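You operate a simulated robot arm through the tools that you are given. There is no shell and no other tool. Be economical: measure what you need, move in short steps, check, and stop when the job is done.

You run a simulated robot arm. Do the job below in one go: nothing can be reset, and whatever is moved stays where it is left.

JOB
Fetch the tin marked "Jasmine" from the island top and set it on the white plate there. Then put the berry tea sachet on the blue tile.
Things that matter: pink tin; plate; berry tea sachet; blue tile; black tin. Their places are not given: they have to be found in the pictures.

It is judged by the outcome, as a careful person would: the job done as asked, and still so three seconds after it is handed in. It fails if anything else is knocked over, pushed out of place, dropped, spilled or broken.

ROBOT AND FRAMES
A 7-joint arm with a two-finger parallel gripper, fixed in place. Base frame: the origin is at the foot of the arm, x ahead of it, y to its left, z up; the work surface is at about z = 0. Lengths are in mm, angles in degrees, forces in N, time in s.
With the tool pointing down near the work surface it reaches from about 220 to 580 mm from the base axis. Its first joint turns from -66.0 to 66.0 degrees. Payload 2.5 kg.
The tool frame sits at the grasp point between the pads (the TCP): z along the fingers, y along the line on which they close. The tips reach 23 mm beyond it. Largest opening 94 mm; finger width 38, thickness 10; the body of the gripper, 54 by 96 mm, starts 39 mm behind the TCP.
Orientation is that of the tool frame in the base frame, as a unit quaternion [x, y, z, w]. With the fingers straight down and closing along the base's y, the tool's x points along the base's -x, its y along +y and its z along -z.

CONTROLS
- The arm moves only by the tool nudge_tool. Its argument "moves" is a list that holds one entry, the list of rows, each a list of 7 numbers: the shift along the tool's x, y, z in cm, then the turn, a rotation vector about the tool's x, y, z in rad, then the closure in counts, from 0 (fully open) to 255 (shut). In form: [[[dx, dy, dz, ax, ay, az, claw], ...]]. A call has 1 to 12 rows; each row is the pose to reach, as a shift and turn from the pose commanded when the call began, along the tool's axes at that moment. A row lasts 0.2 s, in which the tool goes at most 50 mm and 8.6 degrees; a call with a longer step from one row to the next is refused whole, and so is a gripper value outside its range. Where a pose cannot be reached the arm comes as near as it can. A force on the tool above 40 N (or 10 N above the force at the start of the call, whichever is more), or a blocked arm, ends the call early, and 0.2 s more pass. Each finger travels about 108 mm/s and halts on what it meets, pressing with about 30 N; the grip force reading is that of the motor and also rises with nothing between the fingers. The clock runs only during rows and for 0.2 s after the last one: add rows that repeat a pose to give the fingers time. It gives the time, the measured TCP pose, the force on the tool (base axes), the opening and the grip force at its end, in the units of the frame above (readings bear some noise).
- Cameras (640 x 400 px; columns grow to the right, rows downward): "scene" is fixed at [103.9, -407.8, 525.3]; the picture's right is [0.90, -0.44, 0.00], its down [-0.33, -0.67, -0.67] and it looks along [0.29, 0.60, -0.74] (base axes); focal length 263 px, centre (320, 200). "wrist" rides on the gripper at [-39, 0, -44] in the tool frame; the picture's right is [0.00, -1.00, 0.00], its down [0.97, 0.00, -0.24] and it looks along [0.24, 0.00, 0.97] (tool axes); focal length 218 px, centre (320, 200).
- grab_frame(camera): a new picture of that camera. No time passes.
- measure_at(camera, pixels): there is no depth. For up to 12 entries [column, row, z] of the newest picture of that camera ("zoom" is the newest enlarged one), the place [x, y] in the base frame at which the ray of that pixel passes the height z, good to about 2 mm. No time passes.
- inspect(camera, box): a new picture of the part [left, top, right, bottom] of that camera's present view, enlarged. No time passes.
- sign_off(): hands the job in; it is judged then, once.

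Keep the steps short. Do not move on a guess: measure, check each grasp and each placing, and mend mistakes. In all there are 80 turns and 38 pictures (those below and enlarged ones count). Leave the gripper open and the arm clear of the work at the hand-in unless told otherwise, and finish with a single line.

The tools are called after "Emit:" as name(argument=value, ...) on one line, values as JSON. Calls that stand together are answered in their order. nudge_tool: Moves the arm, as the interface text tells. Its arguments: {"type":"object","properties":{"moves":{"type":"array","items":{"type":"array","items":{"type":"array","items":{"type":"number"}}}}},"required":["moves"]} The other tools are called the same way: grab_frame (camera) takes a picture; measure_at (camera, pixels) gives the place at which the rays of pixels pass given heights; inspect (camera, box) takes an enlarged picture of a part of a camera's view; sign_off () hands the job in.

At the start:

```text
clock: 0.0
tool_pos: [387.4, -203.1, 314.2]
ee_rot: [0.001, 1.0, 0.0, 0.0]
wrist_force: [0.8, 0.3, -0.2]
gripper_width: 93.8
gripper_force: 0.1
```

scene: 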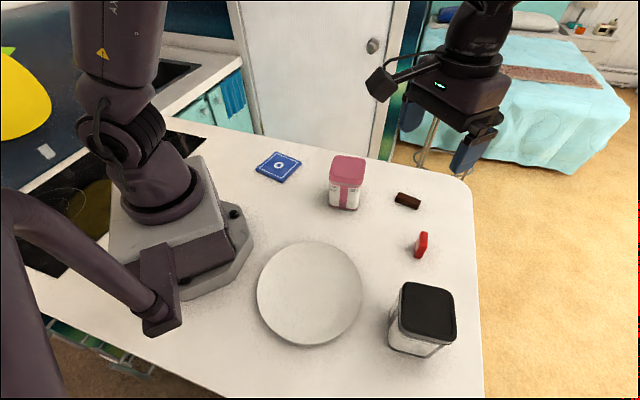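
wrist: 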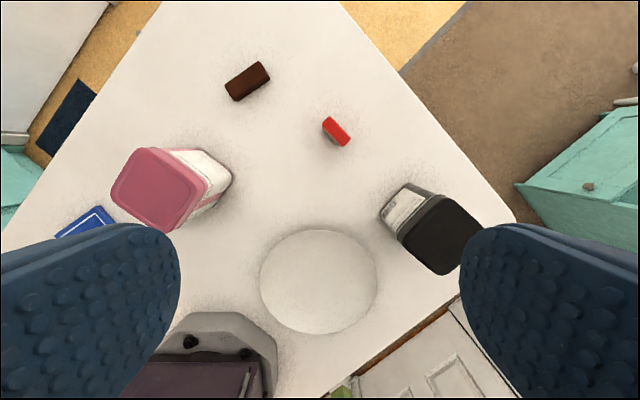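

I see a pink tin near (346,182), a black tin near (423,318), the plate, a blue tile, and small brown and red objects. I'll enlarge the labels to see which tin is "Jasmine" and which small object is the sachet.

Emit:
inspect(camera="scene", box=[310, 140, 440, 270])

Emit:
inspect(camera="scene", box=[370, 270, 480, 370])

Emit:
inspect(camera="wrist", box=[100, 50, 500, 300])

```text
3.08 times, centred on (375, 205) of scene
```

zoom: 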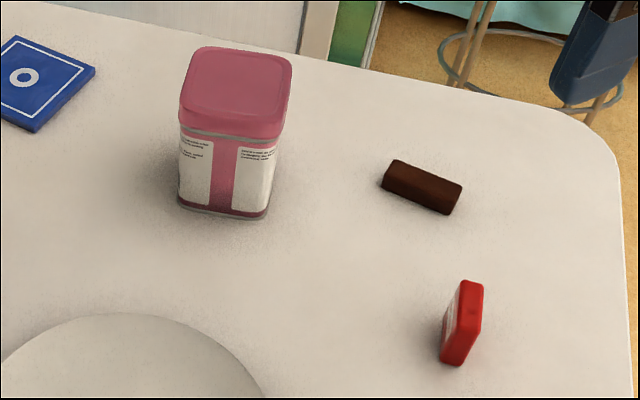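

```text
4.00 times, centred on (425, 320) of scene
```

zoom: 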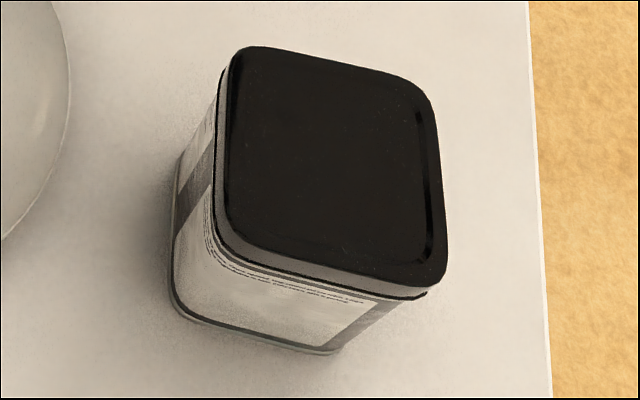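

```text
1.60 times, centred on (300, 175) of wrist
```

zoom: 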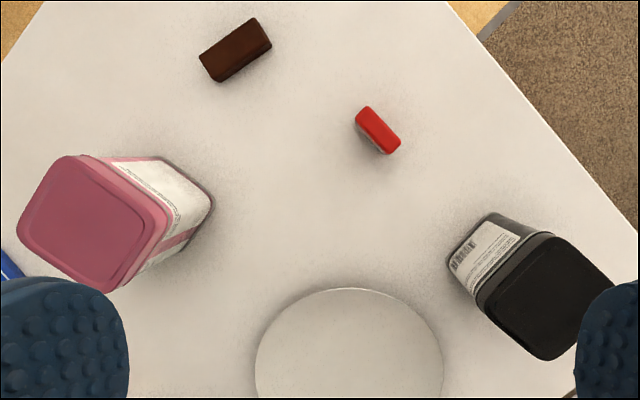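

The label names aren't visible from here. I'll measure the objects' positions first, then look at the label faces with the wrist camera.

Emit:
measure_at(camera="scene", pixels=[[331, 207, 0], [356, 211, 0], [331, 180, 80], [364, 185, 80], [333, 157, 80], [368, 159, 80], [257, 293, 10], [362, 293, 10], [310, 241, 10], [310, 346, 10], [278, 166, 5], [421, 245, 15]])

Emit:
measure_at(camera="wrist", pixels=[[232, 178, 0], [111, 195, 80], [130, 147, 80], [205, 185, 80], [168, 232, 80], [335, 130, 25], [248, 81, 15], [380, 216, 0], [398, 235, 80], [441, 195, 80], [481, 235, 80], [442, 275, 80]])

Emit:
measure_at(camera="scene", pixels=[[389, 348, 0], [427, 357, 0], [401, 332, 80], [455, 342, 80], [405, 283, 80], [452, 293, 80], [256, 168, 5], [274, 152, 5], [301, 163, 5], [284, 182, 5], [416, 257, 0], [423, 258, 0]])

```text
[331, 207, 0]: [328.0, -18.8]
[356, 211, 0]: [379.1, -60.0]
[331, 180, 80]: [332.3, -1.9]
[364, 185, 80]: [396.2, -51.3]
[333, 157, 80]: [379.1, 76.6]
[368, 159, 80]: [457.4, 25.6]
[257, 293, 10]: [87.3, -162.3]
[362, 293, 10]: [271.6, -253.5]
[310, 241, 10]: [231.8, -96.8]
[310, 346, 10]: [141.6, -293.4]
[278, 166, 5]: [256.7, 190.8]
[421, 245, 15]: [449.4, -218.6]
```

```text
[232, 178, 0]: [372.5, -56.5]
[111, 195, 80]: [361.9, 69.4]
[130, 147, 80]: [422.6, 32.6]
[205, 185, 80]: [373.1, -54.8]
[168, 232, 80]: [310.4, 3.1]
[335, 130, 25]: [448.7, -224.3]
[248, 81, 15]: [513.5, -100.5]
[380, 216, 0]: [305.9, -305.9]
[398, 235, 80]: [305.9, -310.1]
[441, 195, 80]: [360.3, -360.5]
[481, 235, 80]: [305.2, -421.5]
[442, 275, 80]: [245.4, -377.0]
```

```text
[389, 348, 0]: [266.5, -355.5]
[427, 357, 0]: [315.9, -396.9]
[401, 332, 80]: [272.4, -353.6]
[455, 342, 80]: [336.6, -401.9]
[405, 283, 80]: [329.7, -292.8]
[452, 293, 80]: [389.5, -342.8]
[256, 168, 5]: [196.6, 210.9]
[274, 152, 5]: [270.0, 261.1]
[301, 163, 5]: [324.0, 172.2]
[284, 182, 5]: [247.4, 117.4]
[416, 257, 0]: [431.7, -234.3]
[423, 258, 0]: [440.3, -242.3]
```

Text seems to sharpen on enlarging, so I'll zoom tightly on both label areas and the two small objects.

Emit:
inspect(camera="scene", box=[326, 180, 370, 212])

Emit:
inspect(camera="scene", box=[384, 310, 444, 360])

Emit:
inspect(camera="scene", box=[390, 185, 440, 265])

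```text
12.50 times, centred on (348, 196) of scene
```

zoom: 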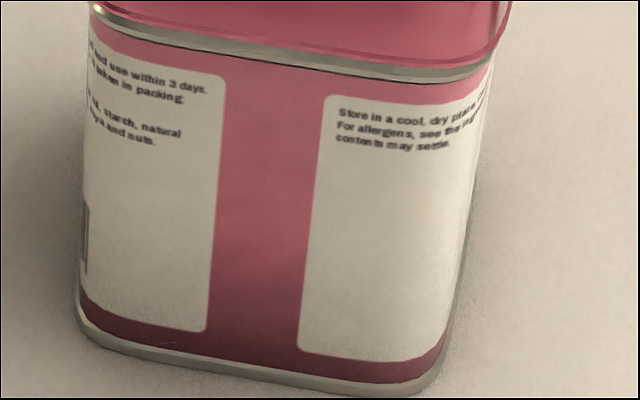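

```text
8.00 times, centred on (414, 335) of scene
```

zoom: 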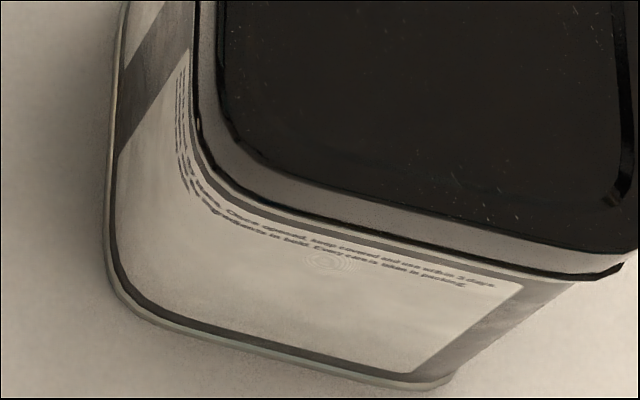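

```text
5.00 times, centred on (415, 225) of scene
```

zoom: 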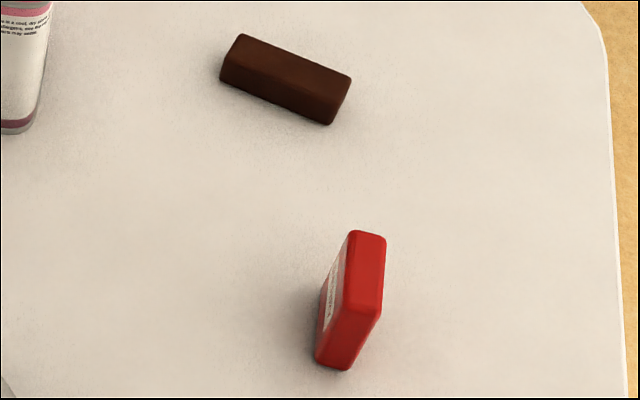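

No name shows on these faces, though the red sachet stands upright with a label and the brown one is blank. I'll move the wrist camera over to the pink tin's far side (+x, +y), high above everything, and turn to face it.

Emit:
nudge_tool(moves=[[[-0.83, 4.0, 1.2, 0, 0, -0.127, 0], [-1.66, 8.0, 2.4, 0, 0, -0.254, 0], [-2.49, 12.0, 3.6, 0, 0, -0.381, 0], [-3.31, 16.0, 4.9, 0, 0, -0.509, 0], [-4.14, 20.0, 6.1, 0, 0, -0.636, 0], [-4.97, 24.0, 7.3, 0, 0, -0.763, 0], [-5.8, 28.0, 8.5, 0, 0, -0.89, 0]]])

Emit:
nudge_tool(moves=[[[0, 0, 0, 0, 0.125, 0, 0], [0, 0, 0, 0, 0.25, 0, 0], [0, 0, 0, 0, 0.375, 0, 0], [0, 0, 0, 0, 0.49, 0, 0]]])

Emit:
grab_frame(camera="wrist")

```text
clock: 1.6
tool_pos: [445.1, 77.6, 229.2]
ee_rot: [-0.431, 0.902, 0.001, -0.001]
wrist_force: [0.3, -0.5, -0.6]
gripper_width: 94.2
gripper_force: 0.0
```

```text
clock: 2.6
tool_pos: [445.9, 77.5, 228.8]
ee_rot: [-0.417, 0.876, -0.105, -0.22]
wrist_force: [-0.3, -0.7, 0.4]
gripper_width: 94.1
gripper_force: 0.1
```

```text
29 pictures are left
```

wrist: 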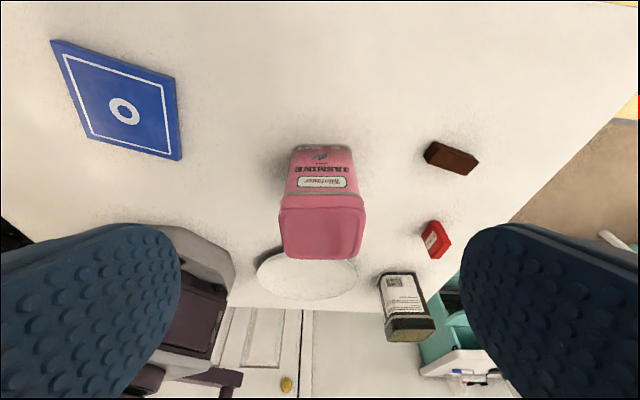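

The pink tin's face at (320,170) reads "JASMINE". I'll zoom in to confirm and to read the red sachet's label at (435,240).

Emit:
inspect(camera="wrist", box=[280, 140, 360, 200])

Emit:
inspect(camera="wrist", box=[410, 210, 470, 265])

```text
6.67 times, centred on (320, 170) of wrist
```

zoom: 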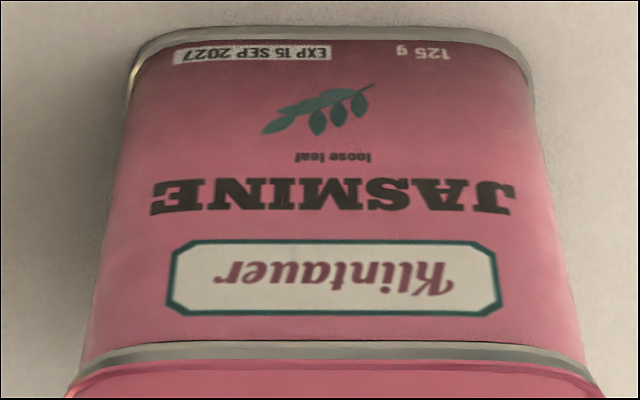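

```text
7.27 times, centred on (440, 238) of wrist
```

zoom: 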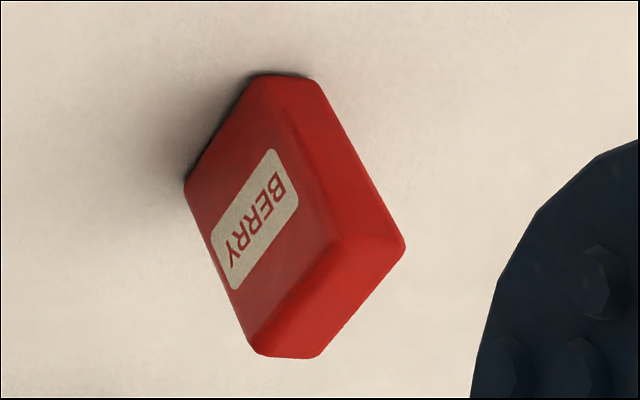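

Confirmed: the pink tin is Jasmine and the red sachet is Berry. Now I'll measure the tin's base edge, its lid corners, and the sachet from this view.

Emit:
measure_at(camera="wrist", pixels=[[294, 145, 0], [351, 147, 0], [280, 211, 105], [364, 211, 105], [285, 258, 105], [361, 258, 105], [259, 274, 5], [357, 270, 5], [125, 111, 8], [431, 258, 0], [422, 236, 0], [437, 222, 25]])

```text
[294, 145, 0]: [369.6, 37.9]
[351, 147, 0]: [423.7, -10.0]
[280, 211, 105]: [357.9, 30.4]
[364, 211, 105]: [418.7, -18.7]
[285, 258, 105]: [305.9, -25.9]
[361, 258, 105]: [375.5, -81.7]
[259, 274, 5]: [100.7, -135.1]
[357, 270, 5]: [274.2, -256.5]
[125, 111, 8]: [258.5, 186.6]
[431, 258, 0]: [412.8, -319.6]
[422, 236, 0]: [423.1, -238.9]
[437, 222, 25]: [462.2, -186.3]
```

The tin's base is about 70 mm square, centred near (375,-13), with sides turned about 51°, which already matches the tool's yaw. I'll level the tool, then move it over the tin, staying well above.

Emit:
nudge_tool(moves=[[[0, 0, 0, 0, -0.125, 0, 0], [0, 0, 0, 0, -0.25, 0, 0], [0, 0, 0, 0, -0.375, 0, 0], [0, 0, 0, 0, -0.49, 0, 0]]])

Emit:
nudge_tool(moves=[[[3.8, -0.1, 0.5, 0, 0, 0, 0], [7.6, -0.2, 1.2, 0, 0, 0, 0], [11.4, -0.25, 2.5, 0, 0, 0, 0], [11.4, -0.25, 2.5, 0, 0, 0, 0]]])

Emit:
grab_frame(camera="wrist")

```text
clock: 3.6
tool_pos: [445.1, 76.8, 228.6]
ee_rot: [-0.43, 0.903, 0.001, 0.0]
wrist_force: [0.8, -0.2, -0.3]
gripper_width: 94.0
gripper_force: 0.0
```

```text
clock: 4.6
tool_pos: [373.5, -12.3, 203.3]
ee_rot: [-0.431, 0.903, 0.001, 0.001]
wrist_force: [0.2, 0.0, 0.2]
gripper_width: 94.2
gripper_force: 0.0
```

```text
26 pictures are left
```

wrist: 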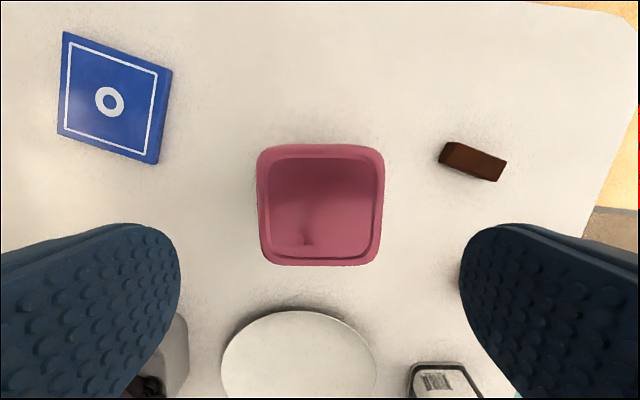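

The lid is centred between the fingers (columns 257–384, midpoint 320). I'll measure its size and centre, plus the plate and tile, from here.

Emit:
measure_at(camera="wrist", pixels=[[257, 160, 108], [384, 160, 108], [320, 144, 108], [320, 266, 108], [263, 255, 108], [379, 255, 108], [64, 32, 10], [173, 70, 10], [158, 164, 10], [58, 132, 10], [221, 360, 8], [377, 358, 8]])

```text
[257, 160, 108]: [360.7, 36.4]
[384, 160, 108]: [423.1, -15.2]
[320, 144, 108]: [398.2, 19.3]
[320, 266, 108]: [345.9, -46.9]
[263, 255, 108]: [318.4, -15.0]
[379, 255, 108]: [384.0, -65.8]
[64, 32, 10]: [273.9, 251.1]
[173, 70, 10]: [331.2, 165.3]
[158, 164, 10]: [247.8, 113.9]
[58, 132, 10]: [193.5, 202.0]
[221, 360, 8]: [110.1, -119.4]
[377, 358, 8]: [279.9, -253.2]
```

The lid is about 80 mm across, centred at (372,-14); the opening is 94 mm and the fingers line up. I'll descend to z≈82, gripper open, with gentle last steps.

Emit:
nudge_tool(moves=[[[0.2, 0, 3.5, 0, 0, 0, 0], [0.2, 0, 7.0, 0, 0, 0, 0], [0.2, 0, 9.5, 0, 0, 0, 0], [0.2, 0, 11.2, 0, 0, 0, 0], [0.2, 0, 12.2, 0, 0, 0, 0]]])

Emit:
grab_frame(camera="scene")

```text
clock: 5.8
tool_pos: [372.6, -13.6, 81.2]
ee_rot: [-0.431, 0.902, 0.0, 0.001]
wrist_force: [-0.4, -0.5, 0.6]
gripper_width: 94.0
gripper_force: 0.1
```

```text
25 pictures are left
```

scene: 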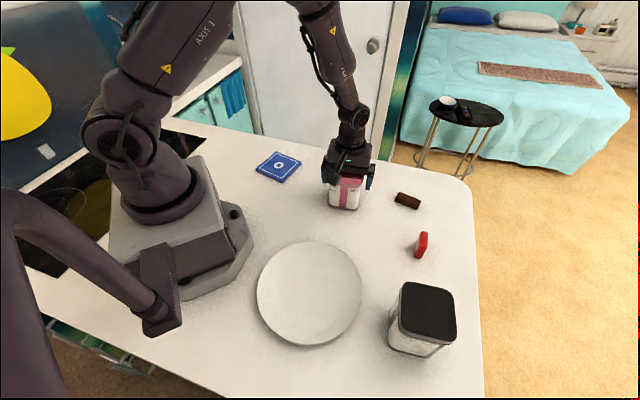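

No contact. I'll zoom in to check how the fingers straddle the tin.

Emit:
inspect(camera="scene", box=[310, 135, 390, 215])

```text
5.00 times, centred on (350, 175) of scene
```

zoom: 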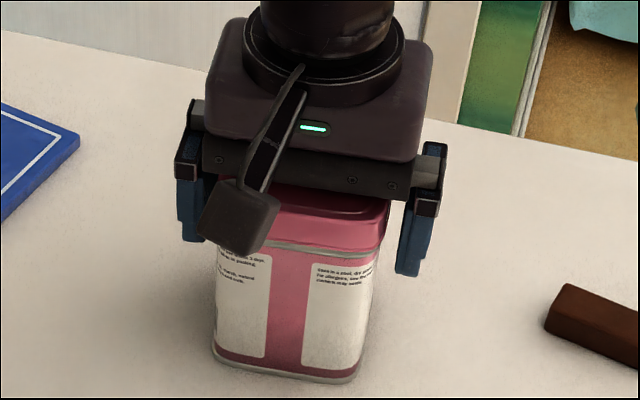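

The tin sits between the fingers, the gripper body is clear of the lid, and the pads reach just past the lid's lower rim. I'll go 5 mm lower and close.

Emit:
nudge_tool(moves=[[[0, 0, 0.5, 0, 0, 0, 0], [0, 0, 0.5, 0, 0, 0, 60], [0, 0, 0.5, 0, 0, 0, 120], [0, 0, 0.5, 0, 0, 0, 255], [0, 0, 0.5, 0, 0, 0, 255], [0, 0, 0.5, 0, 0, 0, 255]]])

```text
clock: 7.2
tool_pos: [374.1, -14.2, 76.6]
ee_rot: [-0.431, 0.902, 0.0, 0.0]
wrist_force: [-3.5, 1.2, 6.9]
gripper_width: 81.6
gripper_force: 30.3
```

Gripped at 81.6 mm with 30 N. I'll lift 3 cm slowly and check that the tin comes along whole, not just the lid.

Emit:
nudge_tool(moves=[[[0, 0, -0.5, 0, 0, 0, 255], [0, 0, -1.2, 0, 0, 0, 255], [0, 0, -2.2, 0, 0, 0, 255], [0, 0, -3.0, 0, 0, 0, 255]]])

Emit:
inspect(camera="scene", box=[310, 115, 400, 215])

```text
clock: 8.2
tool_pos: [374.4, -13.5, 105.9]
ee_rot: [-0.43, 0.903, 0.001, -0.001]
wrist_force: [0.8, -0.2, -2.3]
gripper_width: 81.5
gripper_force: 30.0
```

```text
4.00 times, centred on (355, 165) of scene
```

zoom: 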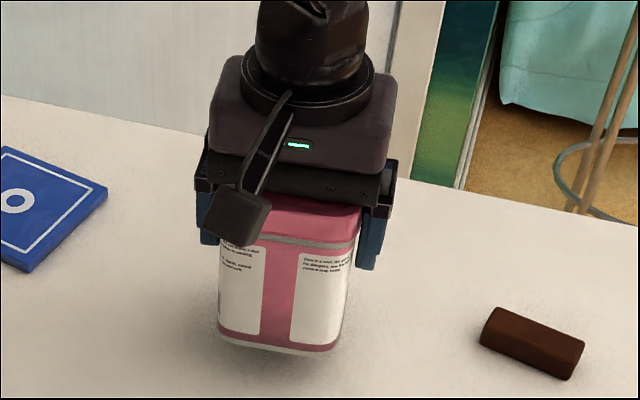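

The whole tin is lifted and level. Its bottom is 76.6 mm below the TCP. The plate centre is near (187,-197), so I'll raise the tin, carry it there and turn with the base.

Emit:
nudge_tool(moves=[[[0, 0, -2.5, 0, 0, 0, 255], [1.0, 0.1, -4.5, 0, 0, 0.05, 255], [4.0, 0.4, -4.5, 0, 0, 0.14, 255], [7.5, 0.8, -4.5, 0, 0, 0.24, 255], [11.0, 1.15, -4.5, 0, 0, 0.34, 255], [14.5, 1.5, -4.5, 0, 0, 0.44, 255], [18.0, 1.85, -4.5, 0, 0, 0.54, 255], [21.5, 2.2, -4.5, 0, 0, 0.64, 255], [24.0, 2.45, -4.5, 0, 0, 0.72, 255], [25.9, 2.66, -4.5, 0, 0, 0.77, 255], [25.9, 2.66, -4.5, 0, 0, 0.77, 255]]])

Emit:
grab_frame(camera="scene")

Emit:
grab_frame(camera="wrist")

```text
clock: 10.6
tool_pos: [187.7, -198.9, 150.8]
ee_rot: [-0.059, 0.998, 0.0, -0.001]
wrist_force: [0.2, -0.1, -2.0]
gripper_width: 81.9
gripper_force: 29.7
```

```text
22 pictures are left
```

scene: 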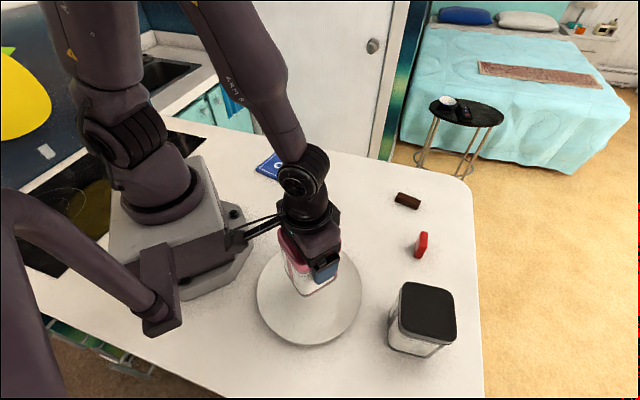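

```text
21 pictures are left
```

wrist: 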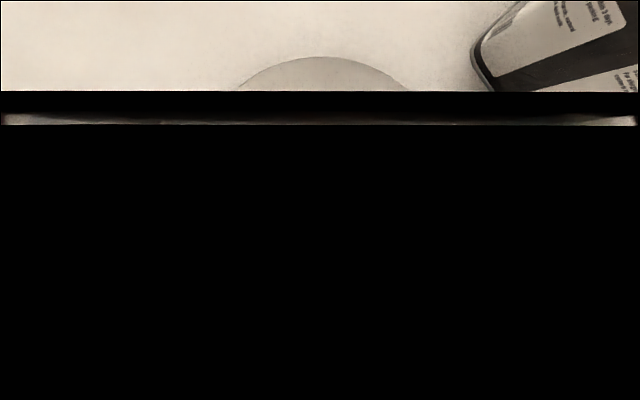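

The TCP at (188,-199) projects to about (312,290), which matches the plate centre in the picture. I'll lower to z≈92, then feel for contact.

Emit:
nudge_tool(moves=[[[0, 0, 2.0, 0, 0, 0, 255], [0, 0, 4.0, 0, 0, 0, 255], [0, 0, 5.2, 0, 0, 0, 255], [0, 0, 5.8, 0, 0, 0, 255]]])

Emit:
inspect(camera="scene", box=[250, 225, 370, 355])

```text
clock: 11.6
tool_pos: [188.8, -199.5, 92.5]
ee_rot: [-0.06, 0.998, 0.0, 0.0]
wrist_force: [0.6, -0.4, -3.4]
gripper_width: 81.6
gripper_force: 29.6
```

```text
3.08 times, centred on (310, 290) of scene
```

zoom: 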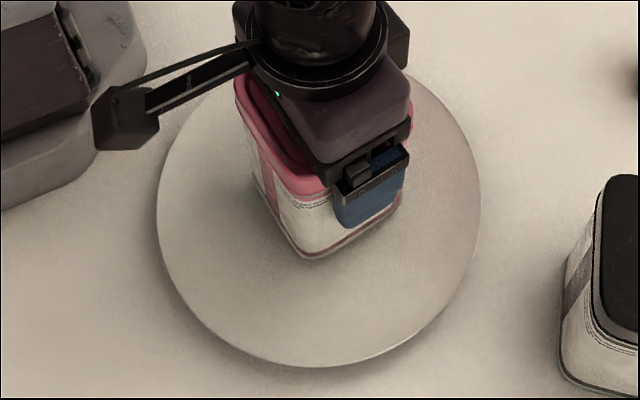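

No contact yet and the tin is well inside the plate. I'll lower in small steps, reading the force.

Emit:
nudge_tool(moves=[[[0, 0, 0.2, 0, 0, 0, 255], [0, 0, 0.4, 0, 0, 0, 255], [0, 0, 0.5, 0, 0, 0, 255]]])

Emit:
nudge_tool(moves=[[[0, 0, 0.15, 0, 0, 0, 255], [0, 0, 0.3, 0, 0, 0, 255]]])

```text
clock: 12.4
tool_pos: [190.2, -198.3, 89.1]
ee_rot: [-0.06, 0.998, -0.001, 0.0]
wrist_force: [0.5, 0.6, -2.1]
gripper_width: 81.7
gripper_force: 30.3
```

```text
clock: 13.0
tool_pos: [190.9, -199.5, 85.2]
ee_rot: [-0.059, 0.998, 0.001, 0.0]
wrist_force: [0.5, 0.1, -2.6]
gripper_width: 81.5
gripper_force: 29.4
```

Force still shows only the tin's weight (about -2.5 N). I'll continue down in small steps.

Emit:
nudge_tool(moves=[[[0, 0, 0.15, 0, 0, 0, 255], [0, 0, 0.3, 0, 0, 0, 255]]])

```text
clock: 13.6
tool_pos: [190.4, -198.5, 82.8]
ee_rot: [-0.06, 0.998, 0.0, 0.0]
wrist_force: [-0.3, -0.2, -2.4]
gripper_width: 81.7
gripper_force: 29.9
```

Still no contact; down again, 1.5 mm at a time.

Emit:
nudge_tool(moves=[[[0, 0, 0.1, 0, 0, 0, 255], [0, 0, 0.2, 0, 0, 0, 255]]])

```text
clock: 14.2
tool_pos: [190.8, -198.8, 80.5]
ee_rot: [-0.06, 0.998, 0.0, 0.0]
wrist_force: [-4.1, 4.3, 27.4]
gripper_width: 81.7
gripper_force: 29.8
```

Contact at z≈80.5 with 27 N upward, so the tin is on the plate. I'll ease the pressure slightly and open the fingers gradually.

Emit:
nudge_tool(moves=[[[0, 0, -0.07, 0, 0, 0, 255], [0, 0, -0.07, 0, 0, 0, 30], [0, 0, -0.07, 0, 0, 0, 0], [0, 0, -0.07, 0, 0, 0, 0], [0, 0, -0.07, 0, 0, 0, 0]]])

```text
clock: 15.4
tool_pos: [190.5, -199.8, 81.0]
ee_rot: [-0.059, 0.998, 0.0, 0.0]
wrist_force: [2.6, -0.2, 8.2]
gripper_width: 93.9
gripper_force: 0.1
```

The fingers are open (93.9 mm), with a small residual force. I'll rise slowly by 2 cm and check the force and picture.

Emit:
nudge_tool(moves=[[[0, 0, -0.3, 0, 0, 0, 0], [0, 0, -0.8, 0, 0, 0, 0], [0, 0, -1.4, 0, 0, 0, 0], [0, 0, -2.0, 0, 0, 0, 0]]])

Emit:
inspect(camera="scene", box=[250, 225, 370, 355])

```text
clock: 16.4
tool_pos: [188.5, -197.1, 100.7]
ee_rot: [-0.061, 0.998, 0.0, 0.0]
wrist_force: [-0.1, 0.2, 0.8]
gripper_width: 94.2
gripper_force: 0.2
```

```text
3.08 times, centred on (310, 290) of scene
```

zoom: 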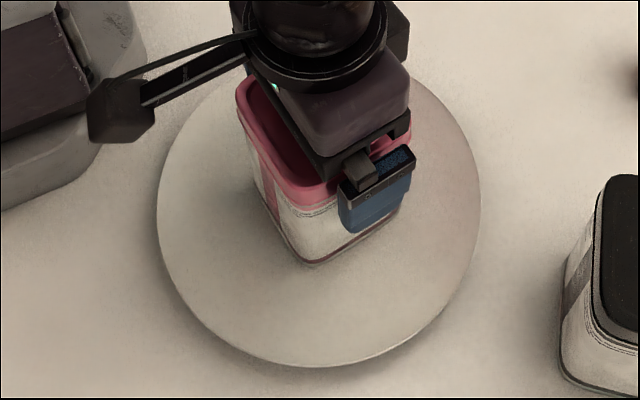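

The tin stands upright on the plate and the fingers are free. I'll rise straight up clear, then move over the red sachet near (448,-222) for a look from above.

Emit:
nudge_tool(moves=[[[0, 0, -4, 0, 0, 0, 0], [0, 0, -8, 0, 0, 0, 0], [0, 0, -12, 0, 0, 0, 0], [-4, -0.9, -12, 0, 0, 0.03, 0], [-8, -1.75, -12, 0, 0, 0.06, 0], [-12, -2.6, -12, 0, 0, 0.09, 0], [-16, -3.5, -12, 0, 0, 0.12, 0], [-20, -4.4, -12, 0, 0, 0.12, 0], [-23.6, -5.2, -12, 0, 0, 0.12, 0], [-23.6, -5.2, -12, 0, 0, 0.12, 0]]])

Emit:
grab_frame(camera="wrist")

Emit:
grab_frame(camera="scene")

```text
clock: 18.6
tool_pos: [430.1, -222.9, 223.2]
ee_rot: [0.0, 1.0, 0.0, 0.0]
wrist_force: [1.0, -0.4, -0.3]
gripper_width: 94.1
gripper_force: 0.1
```

```text
18 pictures are left
```

wrist: 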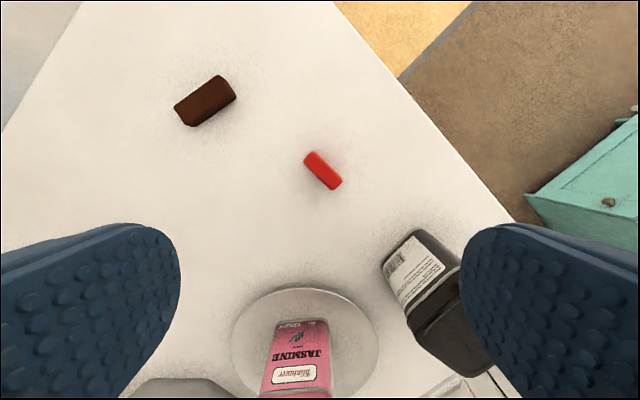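

```text
17 pictures are left
```

scene: 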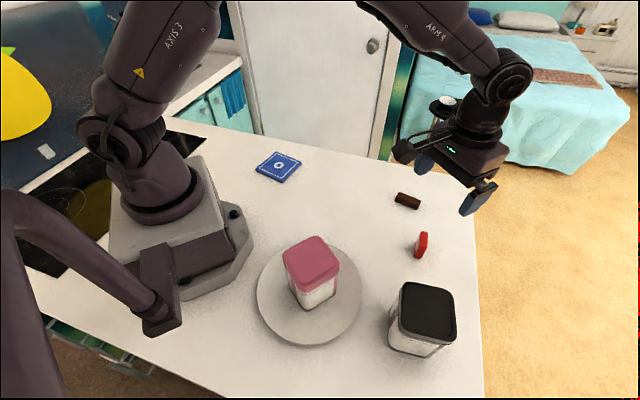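

The tin is centred on the plate. I'll zoom on the sachet to get its edges.

Emit:
inspect(camera="wrist", box=[290, 140, 354, 200])

Emit:
inspect(camera="scene", box=[402, 225, 442, 265])

```text
6.67 times, centred on (322, 170) of wrist
```

zoom: 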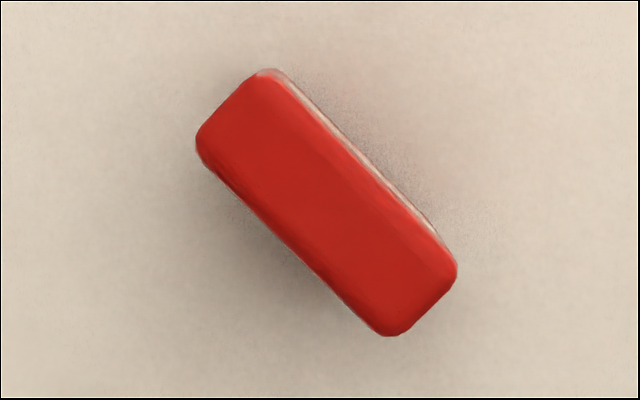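

```text
10.00 times, centred on (422, 245) of scene
```

zoom: 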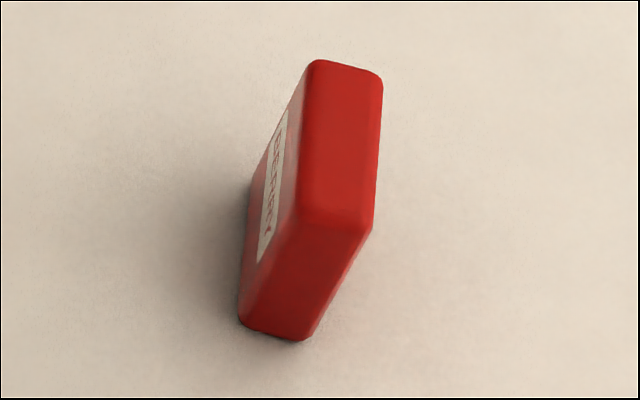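

I'll triangulate the sachet's top and base from both pictures.

Emit:
measure_at(camera="zoom", pixels=[[242, 322, 0], [305, 340, 0], [297, 212, 30], [371, 230, 30], [306, 68, 30], [380, 80, 30], [297, 212, 45], [371, 230, 45], [306, 68, 45], [380, 80, 45]])

Emit:
measure_at(camera="wrist", pixels=[[313.7, 150.5, 30], [304, 161.8, 30], [331.7, 190.2, 30], [342.5, 180.2, 30], [313.7, 150.5, 45], [304, 161.8, 45], [331.7, 190.2, 45], [342.5, 180.2, 45]])

```text
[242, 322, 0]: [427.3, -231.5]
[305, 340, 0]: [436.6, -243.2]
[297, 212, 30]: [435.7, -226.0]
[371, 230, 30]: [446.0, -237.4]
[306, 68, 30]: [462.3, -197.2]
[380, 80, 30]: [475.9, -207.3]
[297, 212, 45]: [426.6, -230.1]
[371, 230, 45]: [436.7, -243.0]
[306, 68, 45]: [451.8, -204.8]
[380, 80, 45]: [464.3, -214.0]
```

```text
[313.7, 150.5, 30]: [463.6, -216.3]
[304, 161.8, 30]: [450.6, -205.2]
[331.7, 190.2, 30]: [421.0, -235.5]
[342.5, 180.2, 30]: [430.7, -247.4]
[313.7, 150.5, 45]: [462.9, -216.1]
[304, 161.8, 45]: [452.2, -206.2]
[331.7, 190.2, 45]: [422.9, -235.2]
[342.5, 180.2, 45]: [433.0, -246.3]
```

The sachet stands about 45 mm tall, 41 long and 15 thick, centred at (444,-225) with its long axis at 45°. I'll turn the tool 45° so the fingers close across the thickness, and drop to z≈110 to check alignment.

Emit:
nudge_tool(moves=[[[-0.25, 0, 1.5, 0, 0, -0.131, 0], [-0.5, -0.1, 3.5, 0, 0, -0.262, 0], [-0.75, -0.1, 5.5, 0, 0, -0.393, 0], [-1.0, -0.15, 7.5, 0, 0, -0.524, 0], [-1.2, -0.2, 9.5, 0, 0, -0.655, 0], [-1.35, -0.2, 11.2, 0, 0, -0.785, 0], [-1.35, -0.2, 11.2, 0, 0, -0.785, 0]]])

Emit:
grab_frame(camera="wrist")

```text
clock: 20.2
tool_pos: [443.5, -223.2, 109.1]
ee_rot: [-0.384, 0.923, 0.0, 0.0]
wrist_force: [-0.5, -0.7, 0.3]
gripper_width: 94.1
gripper_force: 0.1
```

```text
14 pictures are left
```

wrist: 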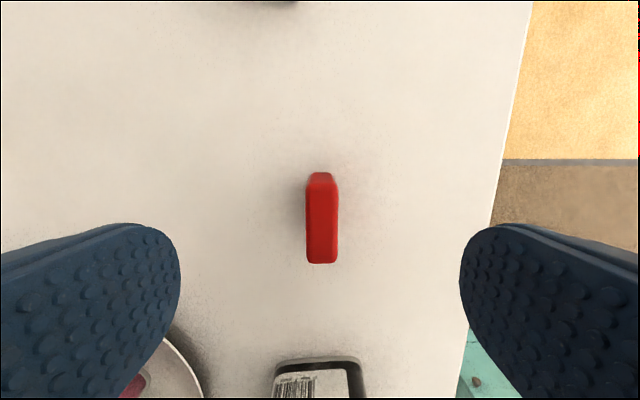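

The sachet is lined up and centred between the fingers (column ~322). I'll check its length position.

Emit:
measure_at(camera="wrist", pixels=[[322, 180, 43], [322, 263, 43], [307, 225, 43], [338, 225, 43]])

```text
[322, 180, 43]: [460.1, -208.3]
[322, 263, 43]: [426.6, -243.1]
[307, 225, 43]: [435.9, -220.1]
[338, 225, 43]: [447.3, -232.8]
```

Centre is (443,-226). I'll shift 2 mm, descend to z≈30 so the tips stay 7 mm off the table, then close.

Emit:
nudge_tool(moves=[[[0.2, -0.15, 3, 0, 0, 0, 0], [0.2, -0.15, 5.5, 0, 0, 0, 0], [0.2, -0.15, 7.2, 0, 0, 0, 0], [0.2, -0.15, 7.9, 0, 0, 0, 0], [0.2, -0.15, 7.9, 0, 0, 0, 80], [0.2, -0.15, 7.9, 0, 0, 0, 160], [0.2, -0.15, 7.9, 0, 0, 0, 255], [0.2, -0.15, 7.9, 0, 0, 0, 255], [0.2, -0.15, 7.9, 0, 0, 0, 255]]])

```text
clock: 22.2
tool_pos: [442.4, -226.6, 30.4]
ee_rot: [-0.382, 0.924, 0.0, 0.0]
wrist_force: [0.0, 0.1, 0.0]
gripper_width: 15.3
gripper_force: 29.9
```

Gripped: 15.3 mm wide, 30 N. I'll lift straight up and confirm it's held.

Emit:
nudge_tool(moves=[[[0, 0, -1, 0, 0, 0, 255], [0, 0, -3, 0, 0, 0, 255], [0, 0, -6, 0, 0, 0, 255], [0, 0, -9, 0, 0, 0, 255], [0, 0, -11, 0, 0, 0, 255]]])

Emit:
grab_frame(camera="wrist")

```text
clock: 23.4
tool_pos: [443.9, -226.0, 140.6]
ee_rot: [-0.383, 0.924, 0.0, 0.0]
wrist_force: [0.4, -0.3, -0.1]
gripper_width: 15.1
gripper_force: 30.1
```

```text
13 pictures are left
```

wrist: 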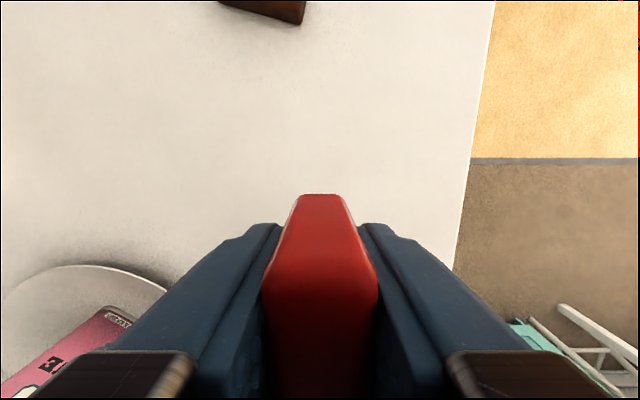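

The sachet is held firmly. Next I'll carry it at z≈140 to above the tile near (259,186), turning 11° to line up with the tile.

Emit:
nudge_tool(moves=[[[-1.0, 2.6, 0, 0, 0, 0.01, 255], [-2.5, 6.6, 0, 0, 0, 0.03, 255], [-4.1, 10.8, 0, 0, 0, 0.05, 255], [-5.7, 15.0, 0, 0, 0, 0.07, 255], [-7.3, 19.2, 0, 0, 0, 0.09, 255], [-8.9, 23.4, 0, 0, 0, 0.11, 255], [-10.5, 27.6, 0, 0, 0, 0.13, 255], [-12.1, 31.8, 0, 0, 0, 0.15, 255], [-13.7, 36.0, 0, 0, 0, 0.17, 255], [-15.1, 39.8, 0, 0, 0, 0.19, 255], [-16.05, 42.2, 0, 0, 0, 0.19, 255], [-16.05, 42.2, 0, 0, 0, 0.19, 255]]])

Emit:
grab_frame(camera="scene")

Emit:
grab_frame(camera="wrist")

```text
clock: 26.0
tool_pos: [259.8, 183.8, 139.8]
ee_rot: [-0.291, 0.957, 0.0, 0.0]
wrist_force: [0.2, 0.8, 1.1]
gripper_width: 15.4
gripper_force: 30.2
```

```text
12 pictures are left
```

scene: 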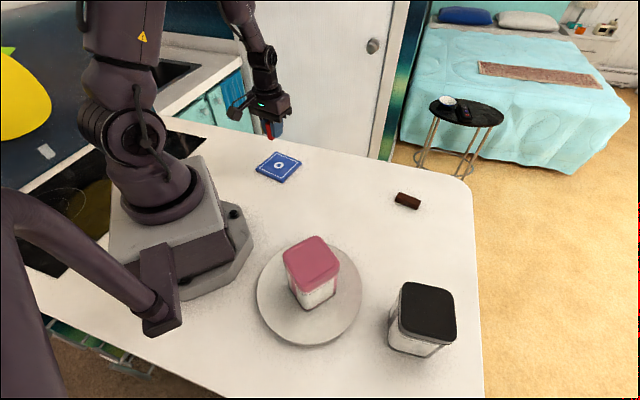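

```text
11 pictures are left
```

wrist: 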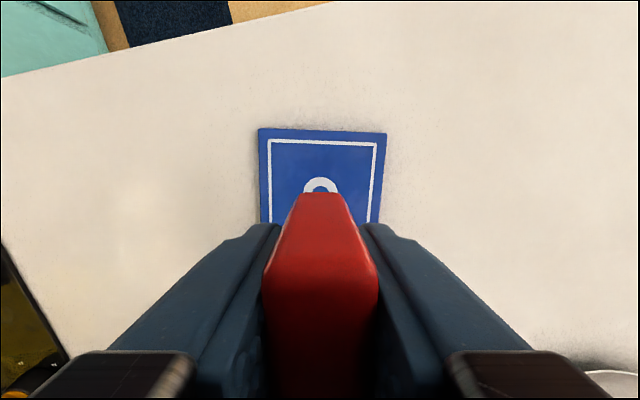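

The sachet is over the tile. I'll measure the tile's visible edges and ring to centre it.

Emit:
measure_at(camera="wrist", pixels=[[259, 128, 8], [387, 132, 8], [320, 188, 8], [261, 215, 8], [380, 215, 8]])

Emit:
measure_at(camera="scene", pixels=[[278, 166, 8], [278, 166, 0]])

```text
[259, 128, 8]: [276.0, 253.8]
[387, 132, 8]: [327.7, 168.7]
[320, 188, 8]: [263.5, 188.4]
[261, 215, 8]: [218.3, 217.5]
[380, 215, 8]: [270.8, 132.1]
```

```text
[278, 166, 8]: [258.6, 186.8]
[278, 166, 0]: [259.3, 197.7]
```

The tile centre computes to (259,185) and the TCP is at (260,184), so it's well centred. I'll lower to z≈46, then feel for contact, expected near 38.

Emit:
nudge_tool(moves=[[[0, 0, 3, 0, 0, 0, 255], [0, 0, 6, 0, 0, 0, 255], [0, 0, 8, 0, 0, 0, 255], [0, 0, 9.3, 0, 0, 0, 255]]])

Emit:
nudge_tool(moves=[[[0, 0, 0.15, 0, 0, 0, 255], [0, 0, 0.3, 0, 0, 0, 255], [0, 0, 0.4, 0, 0, 0, 255]]])

```text
clock: 27.0
tool_pos: [257.3, 185.2, 46.6]
ee_rot: [-0.293, 0.956, 0.0, 0.0]
wrist_force: [0.2, 0.7, 0.7]
gripper_width: 15.7
gripper_force: 30.3
```

```text
clock: 27.8
tool_pos: [259.2, 186.2, 42.4]
ee_rot: [-0.293, 0.956, 0.0, 0.0]
wrist_force: [0.0, 0.3, -0.5]
gripper_width: 15.5
gripper_force: 29.8
```

No contact at 42.4; going down 2 mm.

Emit:
nudge_tool(moves=[[[0, 0, 0.1, 0, 0, 0, 255], [0, 0, 0.2, 0, 0, 0, 255]]])

```text
clock: 28.4
tool_pos: [259.0, 184.9, 40.6]
ee_rot: [-0.292, 0.956, 0.0, 0.0]
wrist_force: [0.1, -0.4, 0.2]
gripper_width: 15.4
gripper_force: 30.0
```

Still free; another 1.5 mm.

Emit:
nudge_tool(moves=[[[0, 0, 0.1, 0, 0, 0, 255], [0, 0, 0.15, 0, 0, 0, 255]]])

```text
clock: 29.0
tool_pos: [259.1, 185.9, 40.4]
ee_rot: [-0.293, 0.956, 0.0, 0.0]
wrist_force: [-0.9, -1.2, 2.5]
gripper_width: 15.5
gripper_force: 29.9
```

Contact is starting (2.5 N). I'll take one more 0.7 mm to seat it.

Emit:
nudge_tool(moves=[[[0, 0, 0.07, 0, 0, 0, 255]]])

```text
clock: 29.4
tool_pos: [259.2, 186.1, 39.1]
ee_rot: [-0.293, 0.956, 0.0, 0.001]
wrist_force: [-1.3, -1.5, 11.6]
gripper_width: 15.3
gripper_force: 30.4
```

Seated firmly (11.6 N). I'll ease up slightly and open the fingers in stages.

Emit:
nudge_tool(moves=[[[0, 0, -0.05, 0, 0, 0, 255], [0, 0, -0.05, 0, 0, 0, 200], [0, 0, -0.05, 0, 0, 0, 140], [0, 0, -0.05, 0, 0, 0, 60], [0, 0, -0.05, 0, 0, 0, 0], [0, 0, -0.05, 0, 0, 0, 0], [0, 0, -0.05, 0, 0, 0, 0]]])

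Emit:
grab_frame(camera="wrist")

```text
clock: 31.0
tool_pos: [258.2, 185.4, 39.2]
ee_rot: [-0.293, 0.956, 0.001, 0.0]
wrist_force: [0.2, 0.1, 0.1]
gripper_width: 94.0
gripper_force: 0.1
```

```text
10 pictures are left
```

wrist: 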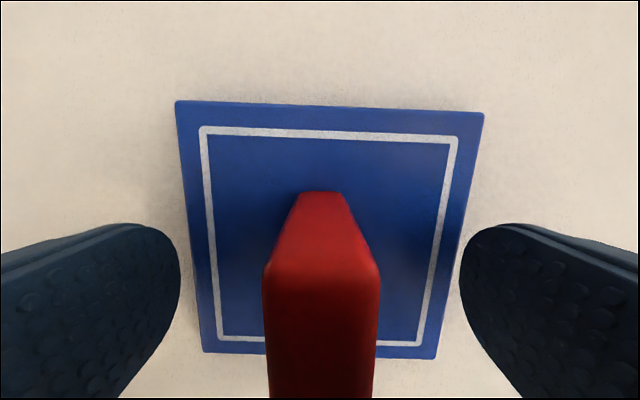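

The sachet stands on the tile and the fingers are clear. I'll rise straight up and away, then check everything.

Emit:
nudge_tool(moves=[[[0, 0, -1.5, 0, 0, 0, 0], [0, 0, -4, 0, 0, 0, 0], [0, 0, -8, 0, 0, 0, 0], [0, 0, -12, 0, 0, 0, 0], [0, 0, -16, 0, 0, 0, 0], [-4, 0, -19, 0, 0, 0, 0], [-8, 0, -20, 0, 0, 0, 0], [-8, 0, -20, 0, 0, 0, 0]]])

Emit:
grab_frame(camera="scene")

Emit:
inspect(camera="scene", box=[240, 120, 320, 200])

```text
clock: 32.8
tool_pos: [324.5, 231.9, 238.7]
ee_rot: [-0.293, 0.956, 0.0, 0.0]
wrist_force: [-0.8, 0.1, -0.8]
gripper_width: 94.1
gripper_force: 0.0
```

```text
9 pictures are left
```

scene: 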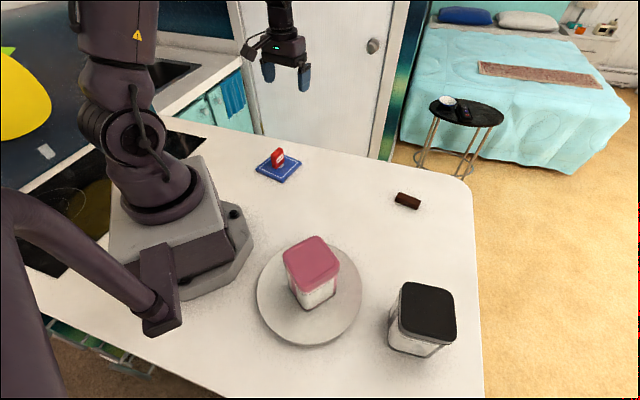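

```text
5.00 times, centred on (280, 160) of scene
```

zoom: 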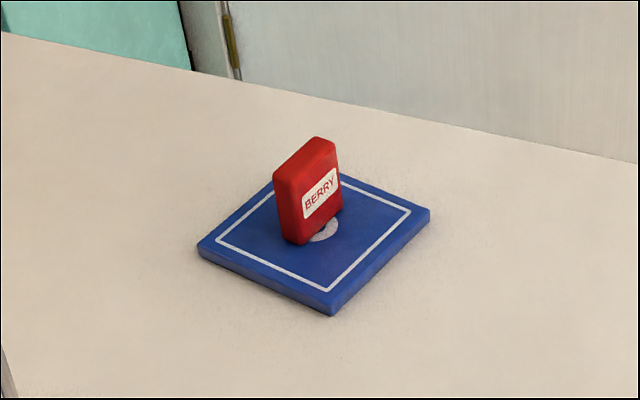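

The Jasmine tin is on the plate and the Berry sachet is on the tile. The black tin and the brown piece haven't moved. The gripper is open and the arm is clear, so I'm handing in.

Emit:
sign_off()

```text
The job is handed in.
```

Done: the pink "Jasmine" tin is on the white plate and the berry tea sachet is standing on the blue tile, with nothing else moved.
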